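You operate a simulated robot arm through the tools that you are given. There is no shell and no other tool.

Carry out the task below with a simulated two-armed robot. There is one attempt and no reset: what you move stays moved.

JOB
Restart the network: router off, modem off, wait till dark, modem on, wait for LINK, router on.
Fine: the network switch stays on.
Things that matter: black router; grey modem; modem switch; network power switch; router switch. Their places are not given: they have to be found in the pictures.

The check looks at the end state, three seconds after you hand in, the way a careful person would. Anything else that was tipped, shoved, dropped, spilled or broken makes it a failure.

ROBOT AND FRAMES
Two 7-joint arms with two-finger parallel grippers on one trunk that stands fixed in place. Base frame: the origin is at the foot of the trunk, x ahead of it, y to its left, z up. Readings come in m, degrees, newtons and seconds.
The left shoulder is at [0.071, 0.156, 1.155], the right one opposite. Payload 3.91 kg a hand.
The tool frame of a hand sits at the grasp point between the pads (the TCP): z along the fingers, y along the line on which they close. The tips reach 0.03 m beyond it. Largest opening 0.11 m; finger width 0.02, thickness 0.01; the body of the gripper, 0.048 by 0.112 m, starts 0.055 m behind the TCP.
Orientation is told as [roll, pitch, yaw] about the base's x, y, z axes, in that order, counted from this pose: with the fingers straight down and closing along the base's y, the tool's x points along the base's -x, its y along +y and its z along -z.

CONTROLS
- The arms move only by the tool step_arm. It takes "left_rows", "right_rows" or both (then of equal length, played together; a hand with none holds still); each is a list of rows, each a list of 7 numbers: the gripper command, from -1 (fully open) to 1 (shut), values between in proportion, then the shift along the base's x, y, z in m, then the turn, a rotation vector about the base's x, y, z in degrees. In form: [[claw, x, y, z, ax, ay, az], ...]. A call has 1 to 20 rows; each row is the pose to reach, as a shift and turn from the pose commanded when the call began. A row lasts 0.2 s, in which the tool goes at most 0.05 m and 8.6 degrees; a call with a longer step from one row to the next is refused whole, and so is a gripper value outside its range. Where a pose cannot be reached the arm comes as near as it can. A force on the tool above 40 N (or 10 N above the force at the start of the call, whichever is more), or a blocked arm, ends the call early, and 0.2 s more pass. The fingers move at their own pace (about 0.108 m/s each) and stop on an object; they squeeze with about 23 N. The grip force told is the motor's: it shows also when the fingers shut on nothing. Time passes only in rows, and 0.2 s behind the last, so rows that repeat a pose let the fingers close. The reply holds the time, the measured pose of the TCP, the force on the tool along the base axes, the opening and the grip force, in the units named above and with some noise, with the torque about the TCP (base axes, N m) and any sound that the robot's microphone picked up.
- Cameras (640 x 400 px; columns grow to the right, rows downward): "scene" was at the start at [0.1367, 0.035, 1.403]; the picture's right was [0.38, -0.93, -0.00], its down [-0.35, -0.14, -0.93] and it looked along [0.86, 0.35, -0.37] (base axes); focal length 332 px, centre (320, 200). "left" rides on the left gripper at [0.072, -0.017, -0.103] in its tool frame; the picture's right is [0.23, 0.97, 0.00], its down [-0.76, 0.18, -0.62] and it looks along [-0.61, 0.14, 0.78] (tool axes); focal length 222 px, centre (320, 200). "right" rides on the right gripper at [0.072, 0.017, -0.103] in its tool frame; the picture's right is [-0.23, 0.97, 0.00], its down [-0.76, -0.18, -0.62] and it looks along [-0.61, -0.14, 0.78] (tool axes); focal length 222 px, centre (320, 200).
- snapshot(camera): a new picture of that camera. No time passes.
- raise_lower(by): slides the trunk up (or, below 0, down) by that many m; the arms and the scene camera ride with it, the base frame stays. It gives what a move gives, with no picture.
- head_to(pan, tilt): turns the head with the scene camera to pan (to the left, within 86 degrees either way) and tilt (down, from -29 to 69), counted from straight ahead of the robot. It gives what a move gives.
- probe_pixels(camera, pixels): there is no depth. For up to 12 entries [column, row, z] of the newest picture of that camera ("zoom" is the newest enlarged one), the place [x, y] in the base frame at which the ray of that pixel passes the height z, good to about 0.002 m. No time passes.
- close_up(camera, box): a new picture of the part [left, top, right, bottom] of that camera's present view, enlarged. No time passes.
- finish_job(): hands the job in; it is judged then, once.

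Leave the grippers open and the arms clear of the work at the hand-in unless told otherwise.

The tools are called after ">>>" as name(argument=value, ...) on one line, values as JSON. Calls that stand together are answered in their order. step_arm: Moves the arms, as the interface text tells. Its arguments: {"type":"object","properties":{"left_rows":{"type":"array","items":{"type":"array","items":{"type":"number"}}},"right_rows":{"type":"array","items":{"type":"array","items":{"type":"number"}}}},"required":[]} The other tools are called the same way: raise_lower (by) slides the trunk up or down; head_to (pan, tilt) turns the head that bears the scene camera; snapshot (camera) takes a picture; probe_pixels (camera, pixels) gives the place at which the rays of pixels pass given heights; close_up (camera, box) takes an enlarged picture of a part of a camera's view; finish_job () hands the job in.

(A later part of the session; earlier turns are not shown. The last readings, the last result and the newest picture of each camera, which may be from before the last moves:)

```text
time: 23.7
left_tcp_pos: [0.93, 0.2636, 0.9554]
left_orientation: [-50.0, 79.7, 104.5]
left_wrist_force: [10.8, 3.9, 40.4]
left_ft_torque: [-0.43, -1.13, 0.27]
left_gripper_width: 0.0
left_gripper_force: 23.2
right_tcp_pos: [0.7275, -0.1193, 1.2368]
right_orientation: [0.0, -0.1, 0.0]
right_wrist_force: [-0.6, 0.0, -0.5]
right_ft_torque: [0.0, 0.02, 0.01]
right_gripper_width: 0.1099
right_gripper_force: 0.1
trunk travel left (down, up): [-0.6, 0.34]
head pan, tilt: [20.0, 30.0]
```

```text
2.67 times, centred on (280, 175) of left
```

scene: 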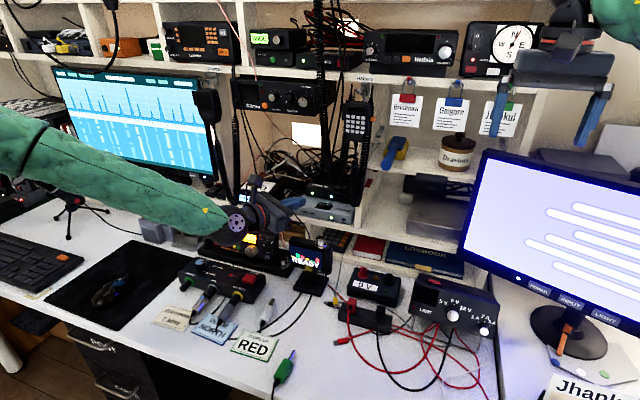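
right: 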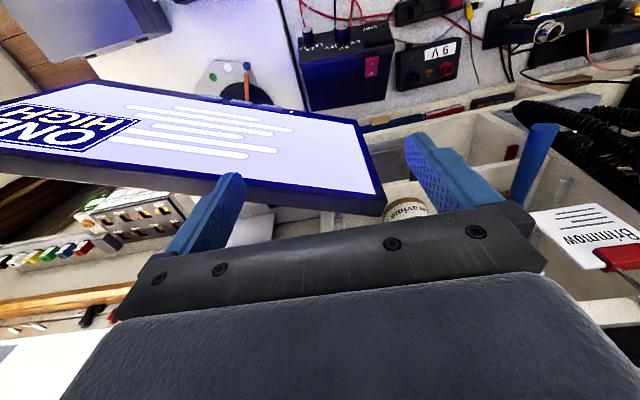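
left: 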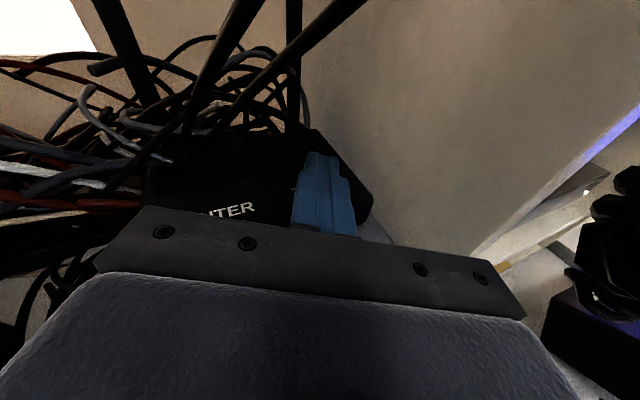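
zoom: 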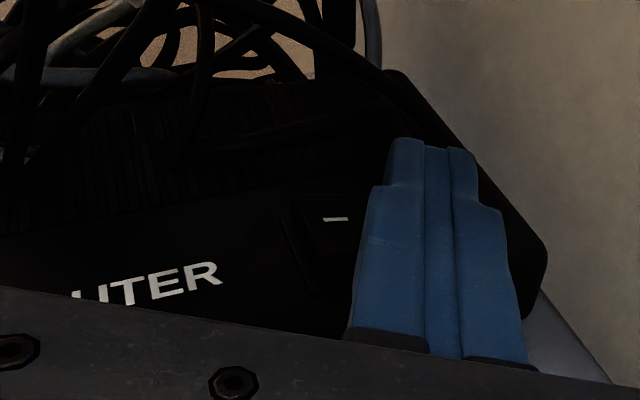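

It hit a hard stop at 40 N with no reported click; the rocker may already have gone over. I lift clear and back off enough to see the router's LEDs and rocker.

>>> step_arm(left_rows=[[1, 0, 0, 0.0045, 0, 0, 0], [1, 0, 0, 0.0105, 0, 0, 0], [1, 0, 0, 0.0145, 0, 0, 0], [1, -0.03, 0.014, 0.0145, 0, 0, 0], [1, -0.065, 0.03, 0.0145, 0, 0, 0], [1, -0.065, 0.03, 0.0145, 0, 0, 0]])

>>> snapshot(camera="left")

>>> close_up(camera="left", box=[190, 100, 382, 220])

>>> close_up(camera="scene", box=[290, 165, 386, 225])

```text
time: 25.1
left_tcp_pos: [0.8647, 0.2926, 0.9607]
left_orientation: [-47.7, 79.5, 106.7]
left_wrist_force: [0.5, 0.0, 0.4]
left_ft_torque: [0.01, 0.02, -0.03]
left_gripper_width: 0.0
left_gripper_force: 23.0
right_tcp_pos: [0.7314, -0.118, 1.2351]
right_orientation: [0.1, 0.1, 0.0]
right_wrist_force: [-0.4, 0.2, 0.0]
right_ft_torque: [0.02, 0.03, -0.02]
right_gripper_width: 0.1101
right_gripper_force: 0.1
trunk travel left (down, up): [-0.6, 0.34]
head pan, tilt: [20.0, 30.0]
```

```text
taken
```

left: 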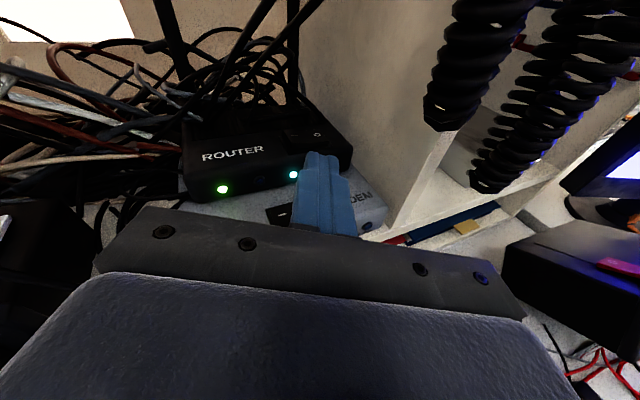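

```text
3.33 times, centred on (286, 160) of left
```

zoom: 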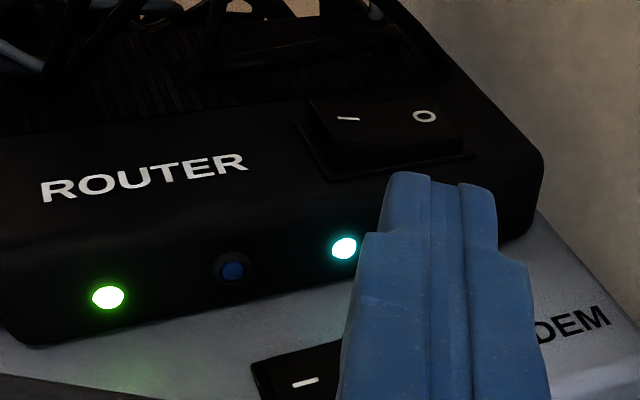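

```text
6.67 times, centred on (338, 195) of scene
```

zoom: 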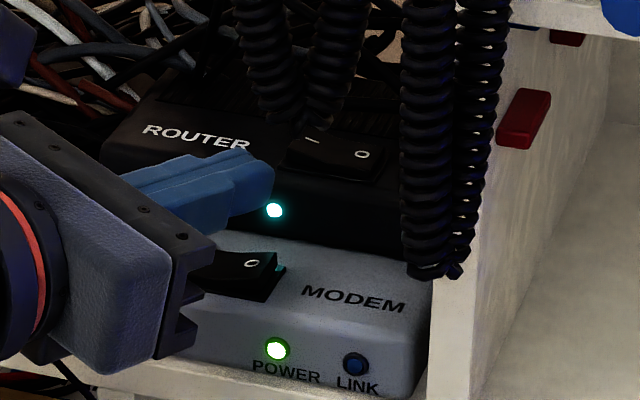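

The router's rocker now looks tipped the other way: "O" lower ("–" at zoom (310,140), "O" at (362,155), whereas they were level before). The LEDs are still lit, so they may fade after a delay. I wait 2 s and look again.

>>> step_arm(left_rows=[[1, 0, 0, 0, 0, 0, 0], [1, 0, 0, 0, 0, 0, 0], [1, 0, 0, 0, 0, 0, 0], [1, 0, 0, 0, 0, 0, 0], [1, 0, 0, 0, 0, 0, 0], [1, 0, 0, 0, 0, 0, 0], [1, 0, 0, 0, 0, 0, 0], [1, 0, 0, 0, 0, 0, 0], [1, 0, 0, 0, 0, 0, 0], [1, 0, 0, 0, 0, 0, 0]])

>>> close_up(camera="left", box=[190, 100, 382, 220])

>>> close_up(camera="scene", box=[320, 172, 360, 197])

```text
time: 27.3
left_tcp_pos: [0.8645, 0.2933, 0.9622]
left_orientation: [-47.9, 79.4, 106.6]
left_wrist_force: [0.5, 0.4, -0.8]
left_ft_torque: [-0.02, -0.01, -0.02]
left_gripper_width: 0.0
left_gripper_force: 22.9
right_tcp_pos: [0.7291, -0.1175, 1.2354]
right_orientation: [0.0, 0.0, 0.0]
right_wrist_force: [0.5, 0.8, 0.5]
right_ft_torque: [-0.04, 0.0, -0.02]
right_gripper_width: 0.1101
right_gripper_force: 0.1
trunk travel left (down, up): [-0.6, 0.34]
head pan, tilt: [20.0, 30.0]
```

```text
3.33 times, centred on (286, 160) of left
```

zoom: 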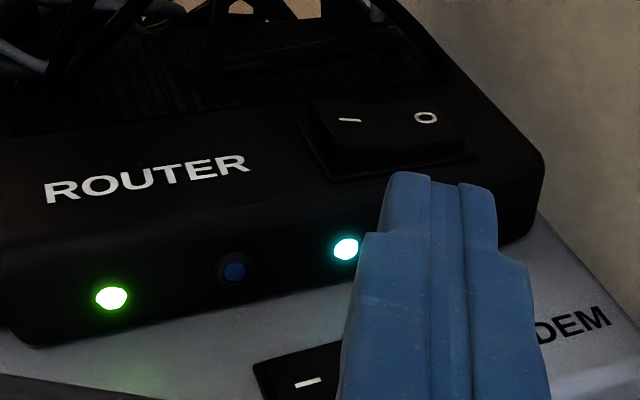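

```text
16.00 times, centred on (340, 184) of scene
```

zoom: 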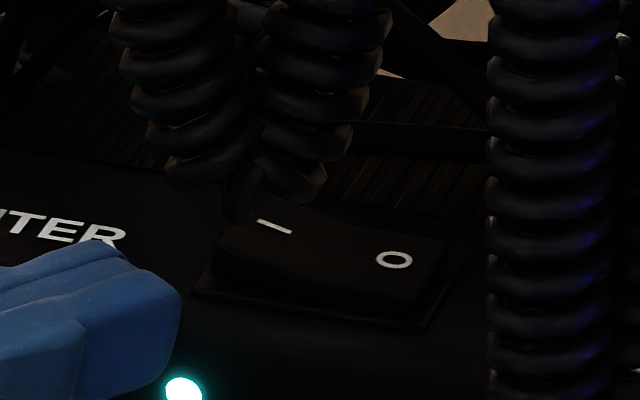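

The rocker has clearly flipped ("O" end down in the scene close-up), but the LEDs are still lit 4 s later. I wait a few more seconds to see whether they go dark.

>>> step_arm(left_rows=[[1, 0, 0, 0, 0, 0, 0], [1, 0, 0, 0, 0, 0, 0], [1, 0, 0, 0, 0, 0, 0], [1, 0, 0, 0, 0, 0, 0], [1, 0, 0, 0, 0, 0, 0], [1, 0, 0, 0, 0, 0, 0], [1, 0, 0, 0, 0, 0, 0], [1, 0, 0, 0, 0, 0, 0], [1, 0, 0, 0, 0, 0, 0], [1, 0, 0, 0, 0, 0, 0], [1, 0, 0, 0, 0, 0, 0], [1, 0, 0, 0, 0, 0, 0], [1, 0, 0, 0, 0, 0, 0], [1, 0, 0, 0, 0, 0, 0], [1, 0, 0, 0, 0, 0, 0]])

>>> close_up(camera="left", box=[190, 100, 382, 220])

>>> close_up(camera="scene", box=[290, 165, 386, 225])

```text
time: 30.5
left_tcp_pos: [0.8649, 0.293, 0.9631]
left_orientation: [-48.0, 79.4, 106.6]
left_wrist_force: [-0.1, 0.2, 0.1]
left_ft_torque: [-0.01, -0.02, -0.02]
left_gripper_width: 0.0
left_gripper_force: 22.9
right_tcp_pos: [0.7295, -0.1173, 1.2357]
right_orientation: [0.1, 0.1, -0.1]
right_wrist_force: [0.9, -0.6, -0.5]
right_ft_torque: [-0.02, -0.02, 0.01]
right_gripper_width: 0.1104
right_gripper_force: 0.1
trunk travel left (down, up): [-0.6, 0.34]
head pan, tilt: [20.0, 30.0]
```

```text
3.33 times, centred on (286, 160) of left
```

zoom: 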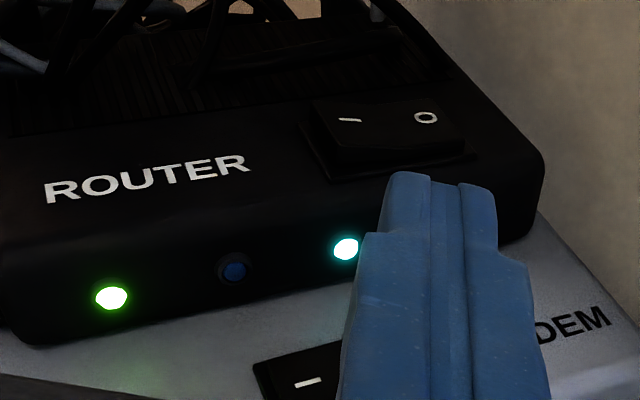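

```text
6.67 times, centred on (338, 195) of scene
```

zoom: 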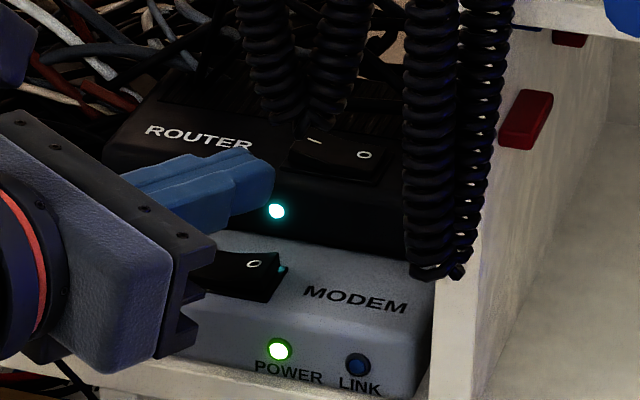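

7 s on, the rocker is fully in the "O" position but both router LEDs still glow, so they may have a long hold-up. Before going on I'll back off to staging, tilt the hand to 20° down / 20° yaw for the modem, and check the router's LEDs again meanwhile.

>>> step_arm(left_rows=[[1, -0.03, 0.0135, 0.0, 0, 0, 0], [1, -0.06, 0.027, 0.005, 0, 0, 0], [1, -0.09, 0.04, 0.01, 2.5, 6.0, 2.5], [1, -0.1, 0.043, 0.012, 4.98, 12.03, 5.0], [1, -0.1, 0.043, 0.012, 4.98, 12.03, 5.0], [1, -0.1, 0.043, 0.012, 4.98, 12.03, 5.0]])

>>> snapshot(camera="left")

>>> close_up(camera="left", box=[200, 40, 392, 160])

>>> close_up(camera="scene", box=[290, 165, 386, 225])

```text
time: 31.9
left_tcp_pos: [0.7631, 0.3363, 0.9751]
left_orientation: [-20.6, 68.5, 138.0]
left_wrist_force: [0.4, 0.2, 0.6]
left_ft_torque: [-0.05, 0.02, 0.02]
left_gripper_width: 0.0002
left_gripper_force: 22.9
right_tcp_pos: [0.7314, -0.1169, 1.2353]
right_orientation: [0.0, -0.1, 0.0]
right_wrist_force: [-0.1, -0.2, 0.5]
right_ft_torque: [-0.02, 0.02, 0.02]
right_gripper_width: 0.1101
right_gripper_force: 0.1
trunk travel left (down, up): [-0.6, 0.34]
head pan, tilt: [20.0, 30.0]
```

```text
taken
```

left: 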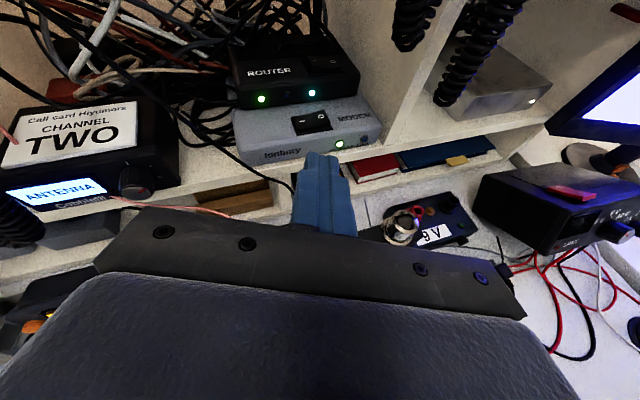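

```text
3.33 times, centred on (296, 100) of left
```

zoom: 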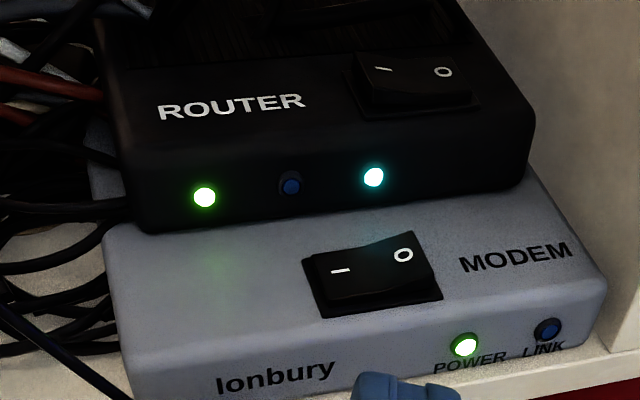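

```text
6.67 times, centred on (338, 195) of scene
```

zoom: 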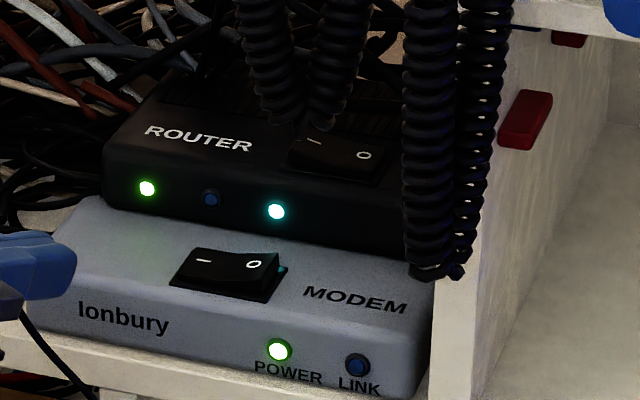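

The router's rocker sits firmly at "O" (the modem's, by contrast, still has "O" raised), but its LEDs still glow at t=31.9. I'll hold still 4 s more and look again before touching the modem.

>>> step_arm(left_rows=[[1, 0, 0, 0, 0, 0, 0], [1, 0, 0, 0, 0, 0, 0], [1, 0, 0, 0, 0, 0, 0], [1, 0, 0, 0, 0, 0, 0], [1, 0, 0, 0, 0, 0, 0], [1, 0, 0, 0, 0, 0, 0], [1, 0, 0, 0, 0, 0, 0], [1, 0, 0, 0, 0, 0, 0], [1, 0, 0, 0, 0, 0, 0], [1, 0, 0, 0, 0, 0, 0], [1, 0, 0, 0, 0, 0, 0], [1, 0, 0, 0, 0, 0, 0], [1, 0, 0, 0, 0, 0, 0], [1, 0, 0, 0, 0, 0, 0], [1, 0, 0, 0, 0, 0, 0], [1, 0, 0, 0, 0, 0, 0], [1, 0, 0, 0, 0, 0, 0], [1, 0, 0, 0, 0, 0, 0], [1, 0, 0, 0, 0, 0, 0], [1, 0, 0, 0, 0, 0, 0]])

>>> close_up(camera="left", box=[200, 40, 392, 160])

>>> close_up(camera="left", box=[290, 40, 386, 100])

>>> snapshot(camera="scene")

```text
time: 36.1
left_tcp_pos: [0.7631, 0.3351, 0.9757]
left_orientation: [-20.6, 68.5, 137.9]
left_wrist_force: [0.5, -0.3, 0.1]
left_ft_torque: [0.01, 0.01, 0.0]
left_gripper_width: 0.0
left_gripper_force: 23.1
right_tcp_pos: [0.7307, -0.118, 1.2346]
right_orientation: [0.0, 0.0, 0.0]
right_wrist_force: [-0.2, 0.9, 0.0]
right_ft_torque: [-0.02, 0.0, -0.01]
right_gripper_width: 0.1103
right_gripper_force: 0.0
trunk travel left (down, up): [-0.6, 0.34]
head pan, tilt: [20.0, 30.0]
```

```text
3.33 times, centred on (296, 100) of left
```

zoom: 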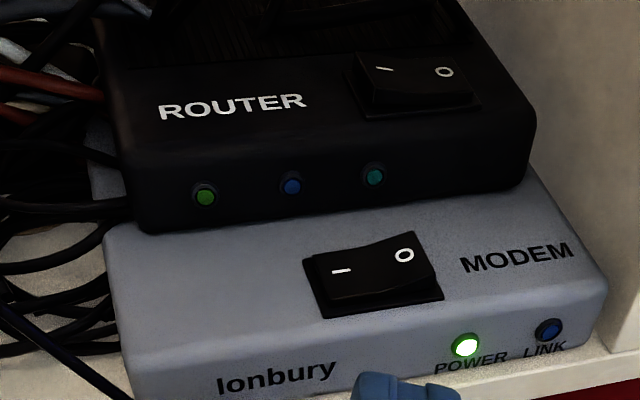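

```text
6.67 times, centred on (338, 70) of left
```

zoom: 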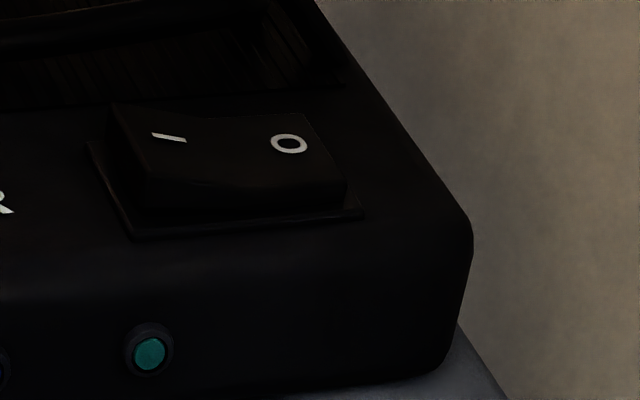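

```text
taken
```

scene: 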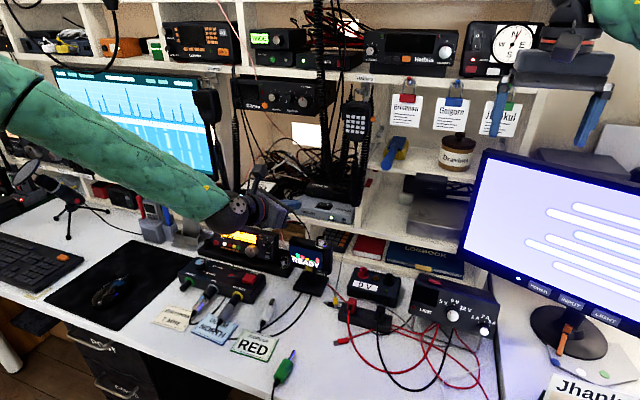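

The router's LEDs have gone dark (green, blue and cyan all unlit). They have a hold-up of roughly 10 s. Now the modem: its rocker symbols are at left (302.1,121.4) for "–" and (321,116.6) for "O". I'll probe them for the press point.

>>> probe_pixels(camera="left", pixels=[[302.1, 121.4, 0.905], [302.1, 121.4, 0.91], [302.1, 121.4, 0.915], [321, 116.6, 0.905], [321, 116.6, 0.91], [321, 116.6, 0.915]])

>>> probe_pixels(camera="scene", pixels=[[320.8, 204.1, 0.905], [320.8, 204.1, 0.91], [320.8, 204.1, 0.915], [328.4, 204.7, 0.905], [328.4, 204.7, 0.91], [328.4, 204.7, 0.915]])

>>> close_up(camera="left", box=[280, 100, 344, 140])

```text
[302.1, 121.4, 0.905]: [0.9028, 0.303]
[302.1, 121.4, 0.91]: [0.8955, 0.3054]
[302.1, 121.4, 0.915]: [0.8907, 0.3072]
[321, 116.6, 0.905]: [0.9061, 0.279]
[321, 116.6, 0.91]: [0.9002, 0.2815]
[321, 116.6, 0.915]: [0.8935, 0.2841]
```

```text
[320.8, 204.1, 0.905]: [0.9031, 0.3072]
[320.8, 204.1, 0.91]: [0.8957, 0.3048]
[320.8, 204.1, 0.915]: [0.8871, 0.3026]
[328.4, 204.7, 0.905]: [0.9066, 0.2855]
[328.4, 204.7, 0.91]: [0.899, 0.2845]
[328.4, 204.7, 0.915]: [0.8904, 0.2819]
```

```text
10.00 times, centred on (312, 120) of left
```

zoom: 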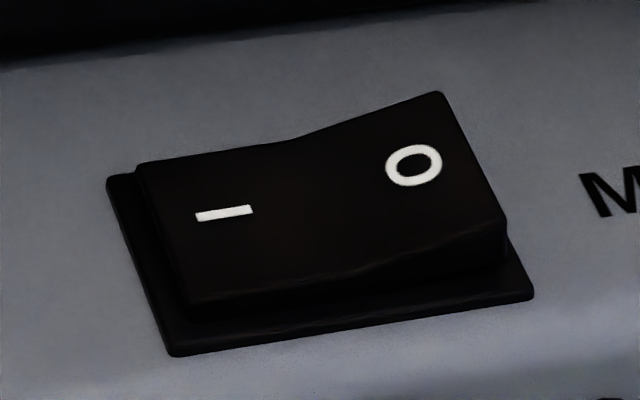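

The modem rocker's centre is about (0.896, 0.294), "O" at (0.896, 0.283, 0.9125) raised, and its end is at y≈0.276. I aim the tip contact at (0.896, 0.2795): TCP hover (0.8745, 0.289, 0.942). From staging I advance along the tool axis. Coil 1 stays ahead and to the right, and wire A more than 3 cm to the left.

>>> step_arm(left_rows=[[1, 0.028, -0.0116, -0.0084, 0, 0, 0], [1, 0.056, -0.0233, -0.0168, 0, 0, 0], [1, 0.084, -0.035, -0.025, 0, 0, 0], [1, 0.1115, -0.0465, -0.0335, 0, 0, 0], [1, 0.1115, -0.0465, -0.0335, 0, 0, 0]])

>>> snapshot(camera="left")

>>> close_up(camera="left", box=[240, 100, 400, 200])

>>> close_up(camera="scene", box=[290, 170, 370, 220])

```text
time: 37.3
left_tcp_pos: [0.8745, 0.2914, 0.9417]
left_orientation: [-20.6, 68.7, 138.0]
left_wrist_force: [-0.3, 0.2, -0.1]
left_ft_torque: [0.03, -0.02, 0.01]
left_gripper_width: 0.0001
left_gripper_force: 22.7
right_tcp_pos: [0.7288, -0.1181, 1.2368]
right_orientation: [0.0, -0.1, -0.1]
right_wrist_force: [0.8, -0.3, 0.3]
right_ft_torque: [0.02, 0.0, 0.01]
right_gripper_width: 0.11
right_gripper_force: 0.1
trunk travel left (down, up): [-0.6, 0.34]
head pan, tilt: [20.0, 30.0]
```

```text
taken
```

left: 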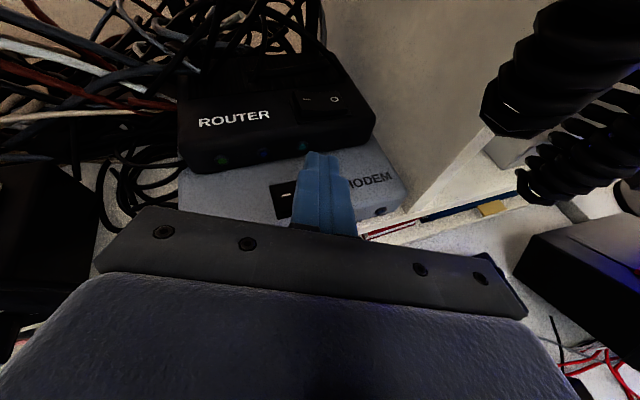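

```text
4.00 times, centred on (320, 150) of left
```

zoom: 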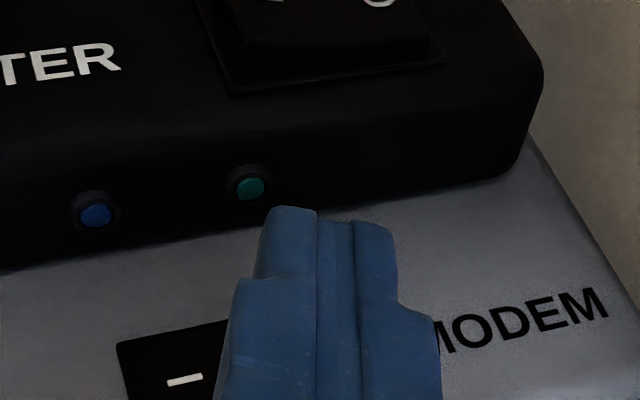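

```text
8.00 times, centred on (330, 195) of scene
```

zoom: 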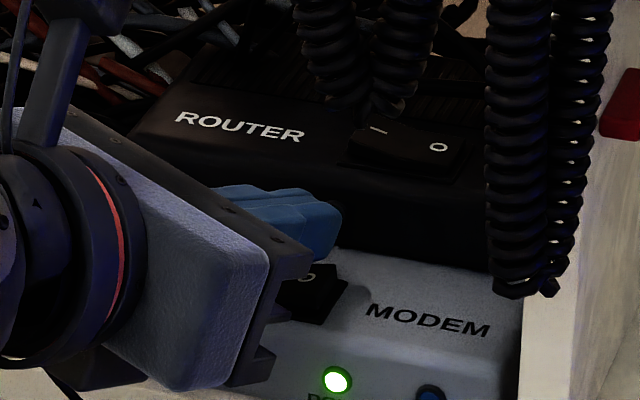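

The tip hovers over the modem's "O" end (the "O" shows at zoom (305,277) just in front of the finger) and is clear of the router's front. I press straight down in steps.

>>> step_arm(left_rows=[[1, 0, 0, -0.004, 0, 0, 0], [1, 0, 0, -0.007, 0, 0, 0], [1, 0, 0, -0.009, 0, 0, 0], [1, 0, 0, -0.011, 0, 0, 0]])

>>> close_up(camera="scene", box=[290, 170, 370, 220])

```text
time: 38.3
left_tcp_pos: [0.8785, 0.2892, 0.9298]
left_orientation: [-20.6, 68.5, 137.9]
left_wrist_force: [-0.7, -0.5, 0.2]
left_ft_torque: [-0.02, -0.02, 0.0]
left_gripper_width: 0.0
left_gripper_force: 23.0
right_tcp_pos: [0.7296, -0.1173, 1.2358]
right_orientation: [0.0, 0.0, 0.1]
right_wrist_force: [0.1, 0.3, 1.1]
right_ft_torque: [0.01, 0.03, 0.02]
right_gripper_width: 0.1101
right_gripper_force: 0.0
trunk travel left (down, up): [-0.6, 0.34]
head pan, tilt: [20.0, 30.0]
```

```text
8.00 times, centred on (330, 195) of scene
```

zoom: 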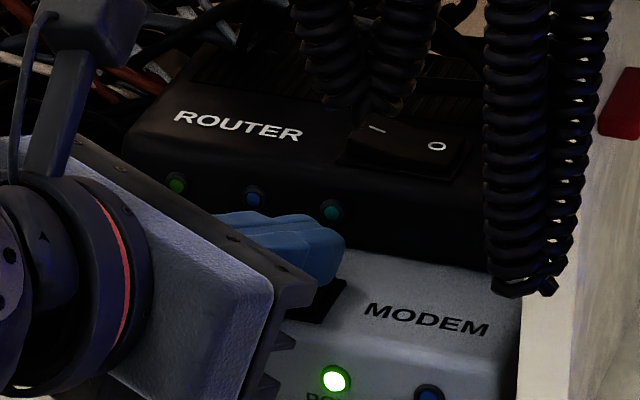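

No contact yet at TCP z 0.930. I continue down in 2 mm steps.

>>> step_arm(left_rows=[[1, 0, 0, -0.002, 0, 0, 0], [1, 0, 0, -0.004, 0, 0, 0], [1, 0, 0, -0.006, 0, 0, 0]])

>>> close_up(camera="scene", box=[290, 170, 370, 220])

>>> close_up(camera="left", box=[240, 100, 400, 200])

```text
time: 39.1
left_tcp_pos: [0.8776, 0.2887, 0.9291]
left_orientation: [-21.1, 68.7, 137.6]
left_wrist_force: [5.3, 1.0, 20.2]
left_ft_torque: [-0.17, -0.61, 0.07]
left_gripper_width: 0.0
left_gripper_force: 23.0
right_tcp_pos: [0.7288, -0.1182, 1.2365]
right_orientation: [0.0, 0.0, 0.0]
right_wrist_force: [-0.7, 0.7, 0.7]
right_ft_torque: [0.01, 0.01, -0.01]
right_gripper_width: 0.11
right_gripper_force: 0.0
trunk travel left (down, up): [-0.6, 0.34]
head pan, tilt: [20.0, 30.0]
```

```text
8.00 times, centred on (330, 195) of scene
```

zoom: 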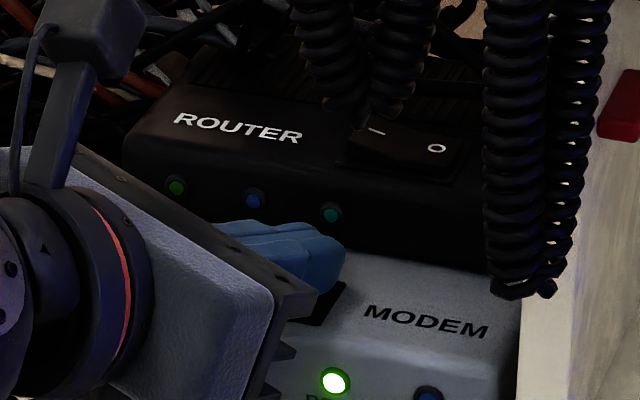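

```text
4.00 times, centred on (320, 150) of left
```

zoom: 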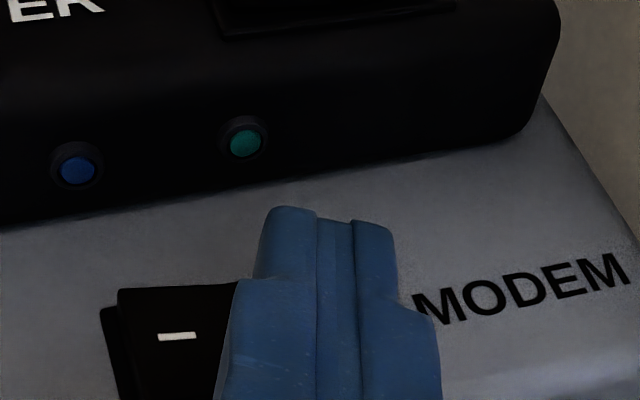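

The force is 20 N at about (0.903, 0.279), and the "–" side in the left view now looks raised, so it has probably flipped. I press slightly more to be sure, then lift 12 mm and look.

>>> step_arm(left_rows=[[1, 0, 0, -0.002, 0, 0, 0], [1, 0, 0, -0.003, 0, 0, 0], [1, 0, 0, 0.002, 0, 0, 0], [1, 0, 0, 0.01, 0, 0, 0], [1, 0, 0, 0.018, 0, 0, 0], [1, 0, 0, 0.018, 0, 0, 0]])

>>> close_up(camera="scene", box=[290, 170, 370, 220])

>>> close_up(camera="left", box=[240, 100, 400, 200])

```text
time: 40.5
left_tcp_pos: [0.8774, 0.2895, 0.9413]
left_orientation: [-20.5, 68.5, 138.2]
left_wrist_force: [0.3, -0.1, 0.2]
left_ft_torque: [0.06, 0.01, 0.01]
left_gripper_width: 0.0
left_gripper_force: 22.6
right_tcp_pos: [0.7312, -0.1166, 1.2353]
right_orientation: [0.0, 0.1, 0.0]
right_wrist_force: [0.0, 0.1, -0.2]
right_ft_torque: [0.0, 0.02, -0.04]
right_gripper_width: 0.11
right_gripper_force: 0.1
trunk travel left (down, up): [-0.6, 0.34]
head pan, tilt: [20.0, 30.0]
```

```text
8.00 times, centred on (330, 195) of scene
```

zoom: 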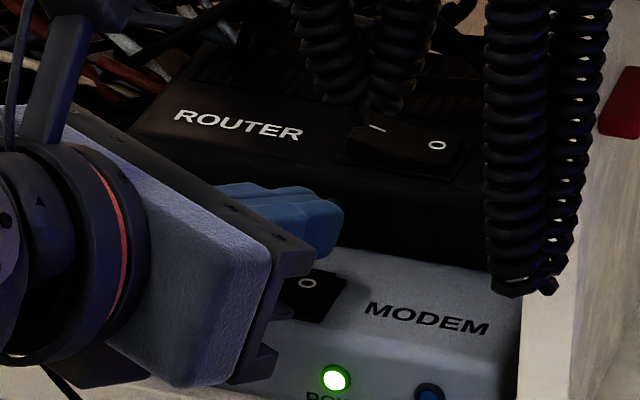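

```text
4.00 times, centred on (320, 150) of left
```

zoom: 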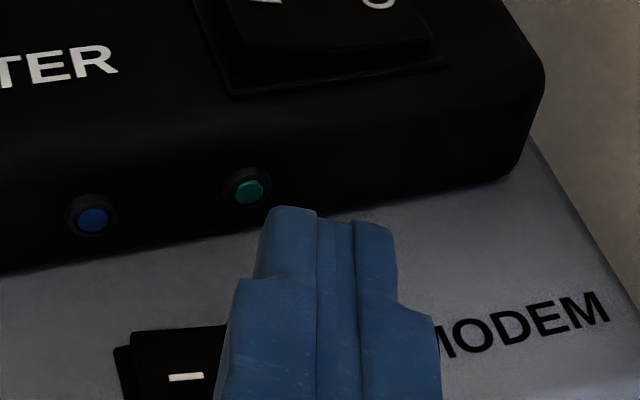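

The "O" now sits lower (zoom (307,284) against (305,277)), so the modem's rocker has flipped off. I back off to staging along the tool axis, then wait and watch for the POWER LED to go dark.

>>> step_arm(left_rows=[[1, -0.028, 0.0116, 0.0084, 0, 0, 0], [1, -0.056, 0.0233, 0.0168, 0, 0, 0], [1, -0.084, 0.035, 0.025, 0, 0, 0], [1, -0.1115, 0.0465, 0.0335, 0, 0, 0], [1, -0.1115, 0.0465, 0.0335, 0, 0, 0], [1, -0.1115, 0.0465, 0.0335, 0, 0, 0], [1, -0.1115, 0.0465, 0.0335, 0, 0, 0], [1, -0.1115, 0.0465, 0.0335, 0, 0, 0], [1, -0.1115, 0.0465, 0.0335, 0, 0, 0], [1, -0.1115, 0.0465, 0.0335, 0, 0, 0]])

>>> close_up(camera="left", box=[200, 40, 392, 160])

>>> close_up(camera="scene", box=[290, 165, 386, 225])

```text
time: 42.7
left_tcp_pos: [0.7648, 0.3367, 0.9756]
left_orientation: [-20.6, 68.5, 138.1]
left_wrist_force: [-1.0, -0.1, 0.4]
left_ft_torque: [-0.01, 0.02, 0.01]
left_gripper_width: 0.0001
left_gripper_force: 23.2
right_tcp_pos: [0.7313, -0.118, 1.2349]
right_orientation: [0.0, 0.0, -0.1]
right_wrist_force: [-0.4, 0.3, 0.2]
right_ft_torque: [0.02, -0.02, 0.02]
right_gripper_width: 0.1101
right_gripper_force: 0.0
trunk travel left (down, up): [-0.6, 0.34]
head pan, tilt: [20.0, 30.0]
```

```text
3.33 times, centred on (296, 100) of left
```

zoom: 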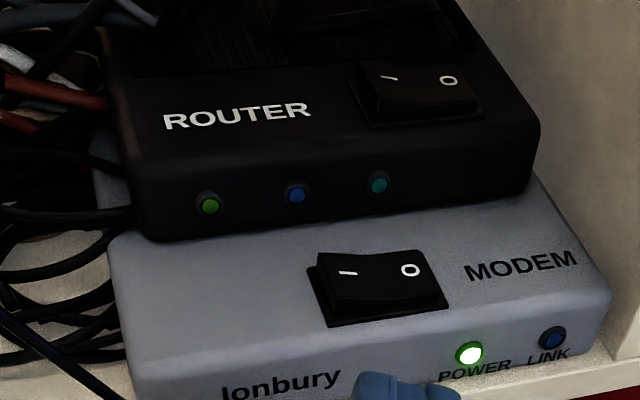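

```text
6.67 times, centred on (338, 195) of scene
```

zoom: 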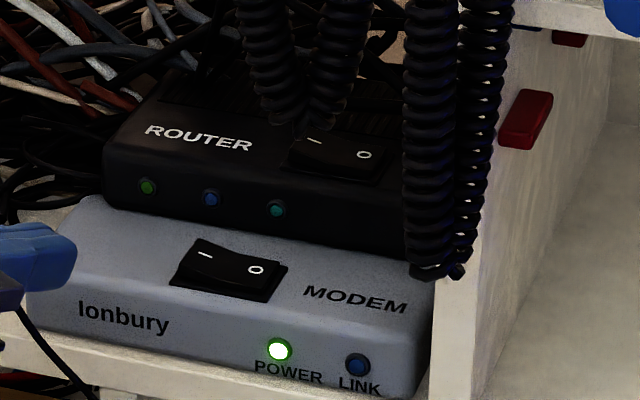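

The modem's rocker is now at "O" ("–" end raised); POWER still glows from hold-up. I wait 4 s.

>>> step_arm(left_rows=[[1, 0, 0, 0, 0, 0, 0], [1, 0, 0, 0, 0, 0, 0], [1, 0, 0, 0, 0, 0, 0], [1, 0, 0, 0, 0, 0, 0], [1, 0, 0, 0, 0, 0, 0], [1, 0, 0, 0, 0, 0, 0], [1, 0, 0, 0, 0, 0, 0], [1, 0, 0, 0, 0, 0, 0], [1, 0, 0, 0, 0, 0, 0], [1, 0, 0, 0, 0, 0, 0], [1, 0, 0, 0, 0, 0, 0], [1, 0, 0, 0, 0, 0, 0], [1, 0, 0, 0, 0, 0, 0], [1, 0, 0, 0, 0, 0, 0], [1, 0, 0, 0, 0, 0, 0], [1, 0, 0, 0, 0, 0, 0], [1, 0, 0, 0, 0, 0, 0], [1, 0, 0, 0, 0, 0, 0], [1, 0, 0, 0, 0, 0, 0], [1, 0, 0, 0, 0, 0, 0]])

>>> close_up(camera="scene", box=[290, 165, 386, 225])

```text
time: 46.9
left_tcp_pos: [0.7664, 0.3355, 0.9755]
left_orientation: [-20.5, 68.5, 138.1]
left_wrist_force: [0.5, -0.4, -0.3]
left_ft_torque: [0.02, 0.0, 0.01]
left_gripper_width: 0.0
left_gripper_force: 23.5
right_tcp_pos: [0.7302, -0.1172, 1.235]
right_orientation: [0.1, 0.1, 0.0]
right_wrist_force: [-0.7, -0.6, -0.3]
right_ft_torque: [0.03, 0.0, 0.01]
right_gripper_width: 0.1097
right_gripper_force: 0.2
trunk travel left (down, up): [-0.6, 0.34]
head pan, tilt: [20.0, 30.0]
```

```text
6.67 times, centred on (338, 195) of scene
```

zoom: 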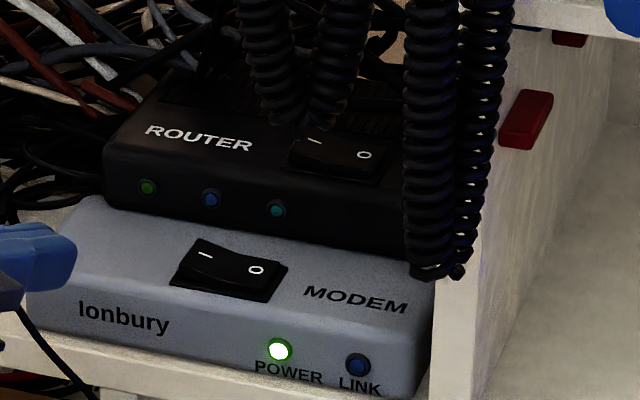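

POWER is still lit at t=46.9. I wait another 4 s.

>>> step_arm(left_rows=[[1, 0, 0, 0, 0, 0, 0], [1, 0, 0, 0, 0, 0, 0], [1, 0, 0, 0, 0, 0, 0], [1, 0, 0, 0, 0, 0, 0], [1, 0, 0, 0, 0, 0, 0], [1, 0, 0, 0, 0, 0, 0], [1, 0, 0, 0, 0, 0, 0], [1, 0, 0, 0, 0, 0, 0], [1, 0, 0, 0, 0, 0, 0], [1, 0, 0, 0, 0, 0, 0], [1, 0, 0, 0, 0, 0, 0], [1, 0, 0, 0, 0, 0, 0], [1, 0, 0, 0, 0, 0, 0], [1, 0, 0, 0, 0, 0, 0], [1, 0, 0, 0, 0, 0, 0], [1, 0, 0, 0, 0, 0, 0], [1, 0, 0, 0, 0, 0, 0], [1, 0, 0, 0, 0, 0, 0], [1, 0, 0, 0, 0, 0, 0], [1, 0, 0, 0, 0, 0, 0]])

>>> close_up(camera="scene", box=[290, 165, 386, 225])

>>> close_up(camera="left", box=[280, 100, 344, 140])

```text
time: 51.1
left_tcp_pos: [0.766, 0.3362, 0.977]
left_orientation: [-20.6, 68.5, 138.0]
left_wrist_force: [0.5, 0.4, -0.5]
left_ft_torque: [0.04, 0.0, -0.03]
left_gripper_width: 0.0
left_gripper_force: 23.3
right_tcp_pos: [0.7302, -0.1174, 1.2364]
right_orientation: [0.0, 0.0, 0.0]
right_wrist_force: [0.2, 0.5, -0.5]
right_ft_torque: [0.03, -0.01, 0.02]
right_gripper_width: 0.11
right_gripper_force: 0.1
trunk travel left (down, up): [-0.6, 0.34]
head pan, tilt: [20.0, 30.0]
```

```text
6.67 times, centred on (338, 195) of scene
```

zoom: 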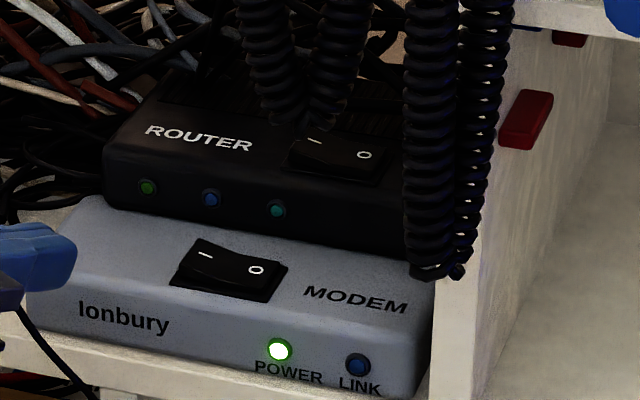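

```text
10.00 times, centred on (312, 120) of left
```

zoom: 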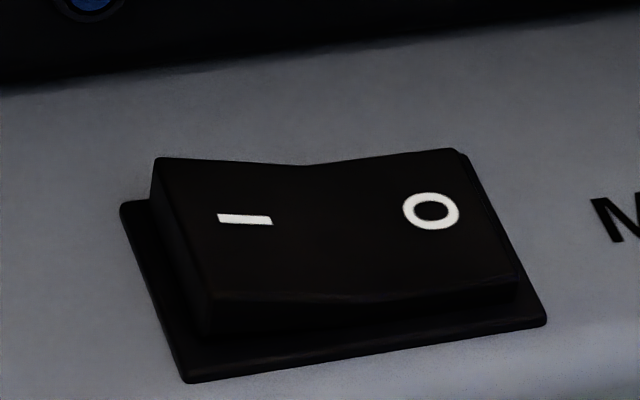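

The modem rocker is off, but POWER is still lit 12 s after. The modem and router have not shifted in the scene view. I keep waiting.

>>> step_arm(left_rows=[[1, 0, 0, 0, 0, 0, 0], [1, 0, 0, 0, 0, 0, 0], [1, 0, 0, 0, 0, 0, 0], [1, 0, 0, 0, 0, 0, 0], [1, 0, 0, 0, 0, 0, 0], [1, 0, 0, 0, 0, 0, 0], [1, 0, 0, 0, 0, 0, 0], [1, 0, 0, 0, 0, 0, 0], [1, 0, 0, 0, 0, 0, 0], [1, 0, 0, 0, 0, 0, 0], [1, 0, 0, 0, 0, 0, 0], [1, 0, 0, 0, 0, 0, 0], [1, 0, 0, 0, 0, 0, 0], [1, 0, 0, 0, 0, 0, 0], [1, 0, 0, 0, 0, 0, 0], [1, 0, 0, 0, 0, 0, 0], [1, 0, 0, 0, 0, 0, 0], [1, 0, 0, 0, 0, 0, 0], [1, 0, 0, 0, 0, 0, 0], [1, 0, 0, 0, 0, 0, 0]])

>>> close_up(camera="scene", box=[290, 165, 386, 225])

```text
time: 55.3
left_tcp_pos: [0.7651, 0.3376, 0.9766]
left_orientation: [-20.6, 68.5, 138.0]
left_wrist_force: [-0.5, -0.4, 0.4]
left_ft_torque: [0.02, 0.02, -0.02]
left_gripper_width: 0.0001
left_gripper_force: 23.4
right_tcp_pos: [0.7308, -0.1176, 1.2336]
right_orientation: [0.1, 0.0, -0.1]
right_wrist_force: [-0.1, -0.7, -0.6]
right_ft_torque: [0.0, -0.01, -0.02]
right_gripper_width: 0.1099
right_gripper_force: 0.1
trunk travel left (down, up): [-0.6, 0.34]
head pan, tilt: [20.0, 30.0]
```

```text
6.67 times, centred on (338, 195) of scene
```

zoom: 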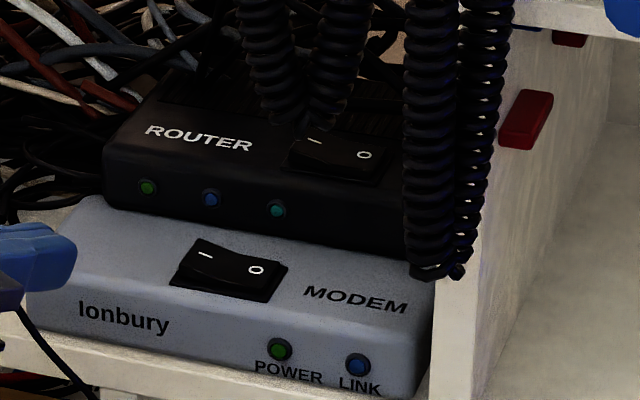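

POWER and all other LEDs are dark at t=55.3. Now modem on: press its "–" end at about (0.896, 0.3085). To keep the hand clear of wire A on the left I re-aim with the fingers 5° to the left, no roll, 20° down, at staging TCP (0.770, 0.2975, 0.980).

>>> step_arm(left_rows=[[1, 0.0, -0.01, 0.005, -1.88, 0.25, 6.93], [1, 0.0, -0.02, 0.005, -3.77, 0.5, 13.85], [1, 0.002, -0.03, 0.004, -5.65, 0.74, 20.78], [1, 0.005, -0.039, 0.003, -7.53, 0.99, 27.7], [1, 0.005, -0.039, 0.003, -7.53, 0.99, 27.7]])

>>> snapshot(camera="left")

>>> close_up(camera="left", box=[220, 50, 412, 170])

>>> close_up(camera="scene", box=[230, 150, 390, 250])

```text
time: 56.5
left_tcp_pos: [0.7709, 0.2975, 0.98]
left_orientation: [0.6, 70.0, -174.4]
left_wrist_force: [0.0, 0.1, -0.5]
left_ft_torque: [0.02, -0.01, 0.0]
left_gripper_width: 0.0
left_gripper_force: 22.9
right_tcp_pos: [0.729, -0.1172, 1.2351]
right_orientation: [0.0, 0.0, 0.1]
right_wrist_force: [0.1, 0.3, 0.2]
right_ft_torque: [0.01, -0.01, 0.01]
right_gripper_width: 0.1101
right_gripper_force: 0.1
trunk travel left (down, up): [-0.6, 0.34]
head pan, tilt: [20.0, 30.0]
```

```text
taken
```

left: 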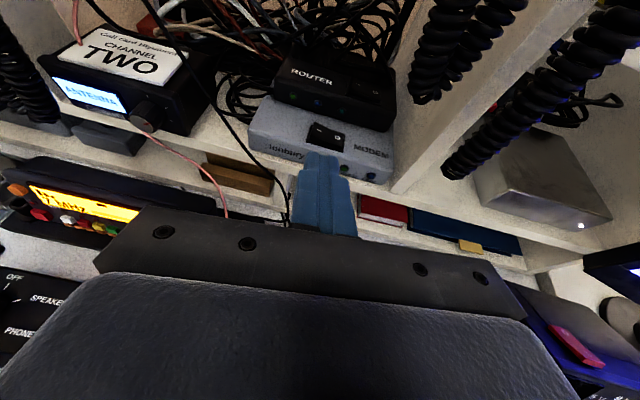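

```text
3.33 times, centred on (316, 110) of left
```

zoom: 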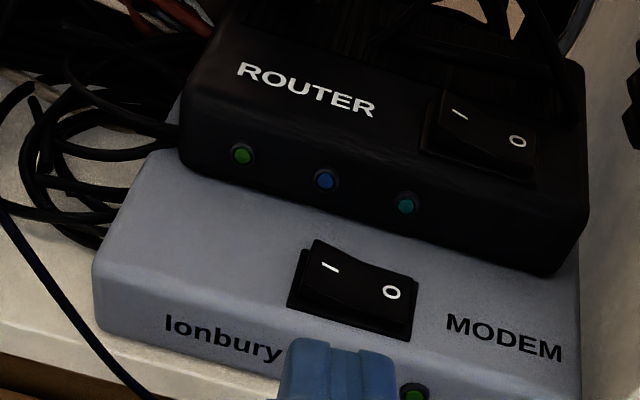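

```text
4.00 times, centred on (310, 200) of scene
```

zoom: 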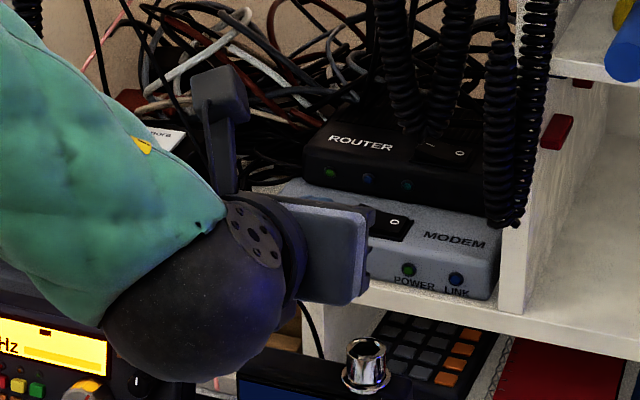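

The view is good: the "–" end of the modem's rocker is raised at left (319,130.4), "O" at (337.3,137.6). I'll check their positions by probing.

>>> probe_pixels(camera="left", pixels=[[319, 130.4, 0.91], [319, 130.4, 0.9135], [337.3, 137.6, 0.9065], [337.3, 137.6, 0.91], [250, 150, 0.9], [250, 150, 0.93]])

```text
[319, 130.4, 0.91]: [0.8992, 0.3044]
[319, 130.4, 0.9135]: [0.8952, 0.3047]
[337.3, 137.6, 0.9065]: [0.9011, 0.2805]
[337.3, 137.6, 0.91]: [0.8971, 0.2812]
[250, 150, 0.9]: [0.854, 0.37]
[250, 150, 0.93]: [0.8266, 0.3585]
```

Confirmed: "–" at (0.896, 0.3046). I advance along the tool axis to hover at TCP (0.873, 0.306, 0.942).

>>> step_arm(left_rows=[[1, 0.027, 0.0023, -0.01, 0, 0, 0], [1, 0.054, 0.0045, -0.02, 0, 0, 0], [1, 0.08, 0.007, -0.03, 0, 0, 0], [1, 0.102, 0.009, -0.038, 0, 0, 0], [1, 0.102, 0.009, -0.038, 0, 0, 0]])

>>> snapshot(camera="left")

>>> close_up(camera="left", box=[240, 100, 400, 200])

>>> close_up(camera="scene", box=[290, 170, 370, 220])

```text
time: 57.7
left_tcp_pos: [0.8717, 0.3053, 0.9409]
left_orientation: [0.3, 69.9, -174.7]
left_wrist_force: [0.0, -1.0, 0.2]
left_ft_torque: [-0.01, 0.01, 0.0]
left_gripper_width: 0.0002
left_gripper_force: 23.4
right_tcp_pos: [0.7297, -0.1177, 1.236]
right_orientation: [0.0, 0.1, 0.0]
right_wrist_force: [0.2, 1.1, 0.2]
right_ft_torque: [0.0, 0.01, 0.05]
right_gripper_width: 0.1101
right_gripper_force: 0.1
trunk travel left (down, up): [-0.6, 0.34]
head pan, tilt: [20.0, 30.0]
```

```text
taken
```

left: 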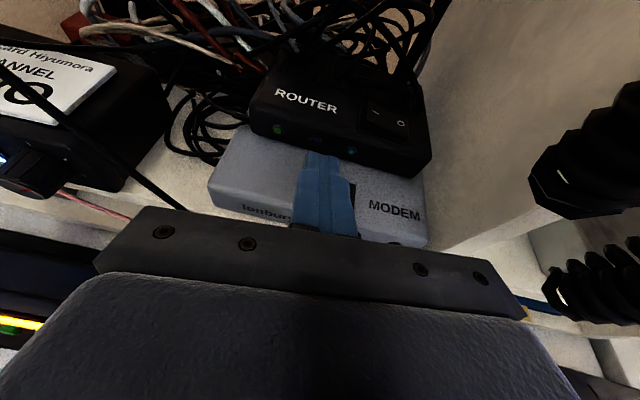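

```text
4.00 times, centred on (320, 150) of left
```

zoom: 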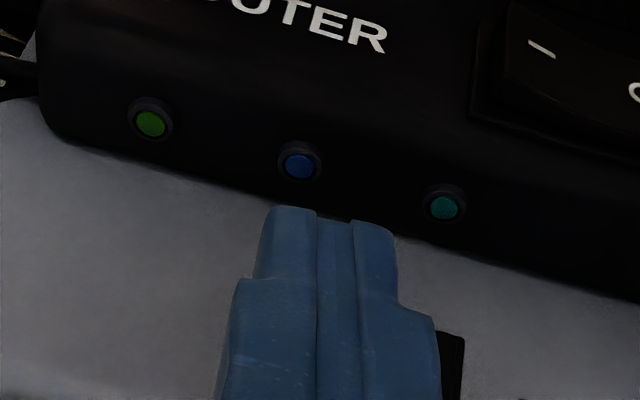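

```text
8.00 times, centred on (330, 195) of scene
```

zoom: 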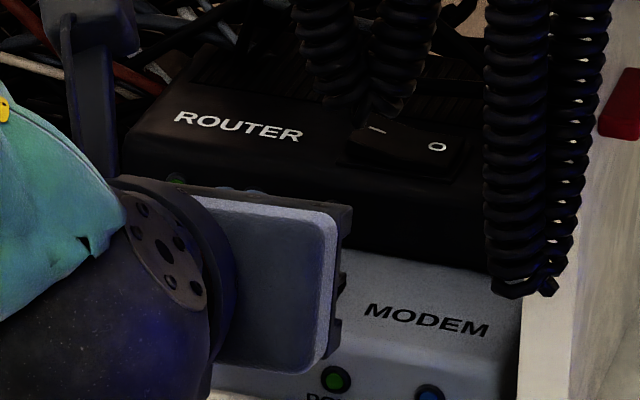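

The tip is over the left half of the modem's rocker; only its "O" end peeks out on the right at zoom (450,360). I press down in steps.

>>> step_arm(left_rows=[[1, 0, 0, -0.004, 0, 0, 0], [1, 0, 0, -0.007, 0, 0, 0], [1, 0, 0, -0.01, 0, 0, 0], [1, 0, 0, -0.012, 0, 0, 0], [1, 0, 0, -0.014, 0, 0, 0]])

>>> close_up(camera="left", box=[240, 100, 400, 200])

>>> close_up(camera="scene", box=[290, 170, 370, 220])

```text
time: 58.9
left_tcp_pos: [0.8732, 0.3048, 0.9294]
left_orientation: [0.4, 70.1, -174.6]
left_wrist_force: [-0.6, 0.8, 8.8]
left_ft_torque: [-0.01, -0.23, 0.06]
left_gripper_width: 0.0
left_gripper_force: 22.8
right_tcp_pos: [0.7295, -0.117, 1.2365]
right_orientation: [0.0, 0.0, -0.1]
right_wrist_force: [-0.3, 0.6, 0.6]
right_ft_torque: [0.01, -0.02, 0.01]
right_gripper_width: 0.1101
right_gripper_force: 0.1
trunk travel left (down, up): [-0.6, 0.34]
head pan, tilt: [20.0, 30.0]
```

```text
4.00 times, centred on (320, 150) of left
```

zoom: 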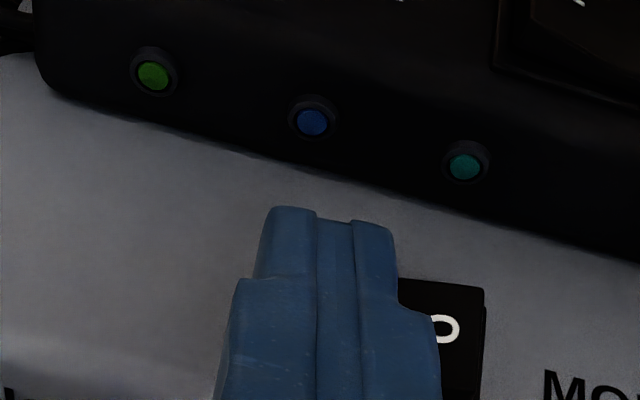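

```text
8.00 times, centred on (330, 195) of scene
```

zoom: 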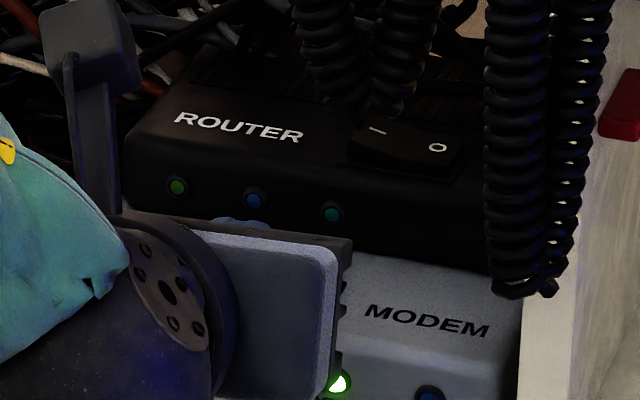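

POWER has lit green at once, so the modem is switched on. I press 2 mm more to make sure it latches, lift, and back off to staging.

>>> step_arm(left_rows=[[1, 0, 0, -0.002, 0, 0, 0], [1, 0, 0, -0.003, 0, 0, 0], [1, 0, 0, 0.004, 0, 0, 0], [1, 0, 0, 0.014, 0, 0, 0], [1, -0.03, -0.0026, 0.025, 0, 0, 0], [1, -0.06, -0.0052, 0.036, 0, 0, 0], [1, -0.09, -0.0078, 0.047, 0, 0, 0], [1, -0.105, -0.009, 0.052, 0, 0, 0], [1, -0.105, -0.009, 0.052, 0, 0, 0]])

>>> close_up(camera="left", box=[220, 50, 412, 170])

>>> close_up(camera="scene", box=[290, 165, 386, 225])

```text
time: 60.9
left_tcp_pos: [0.7679, 0.2958, 0.9788]
left_orientation: [0.3, 69.8, -174.7]
left_wrist_force: [-0.1, 0.5, -0.7]
left_ft_torque: [-0.03, -0.01, 0.0]
left_gripper_width: 0.0
left_gripper_force: 22.2
right_tcp_pos: [0.7307, -0.1173, 1.2353]
right_orientation: [0.1, 0.0, 0.0]
right_wrist_force: [-0.3, -0.6, -0.3]
right_ft_torque: [0.01, 0.02, -0.01]
right_gripper_width: 0.1102
right_gripper_force: 0.1
trunk travel left (down, up): [-0.6, 0.34]
head pan, tilt: [20.0, 30.0]
```

```text
3.33 times, centred on (316, 110) of left
```

zoom: 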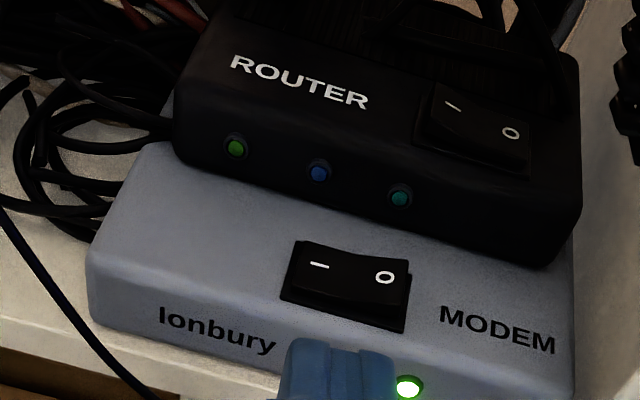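

```text
6.67 times, centred on (338, 195) of scene
```

zoom: 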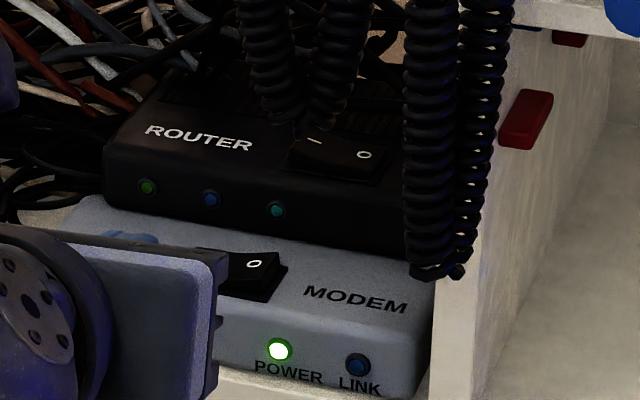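

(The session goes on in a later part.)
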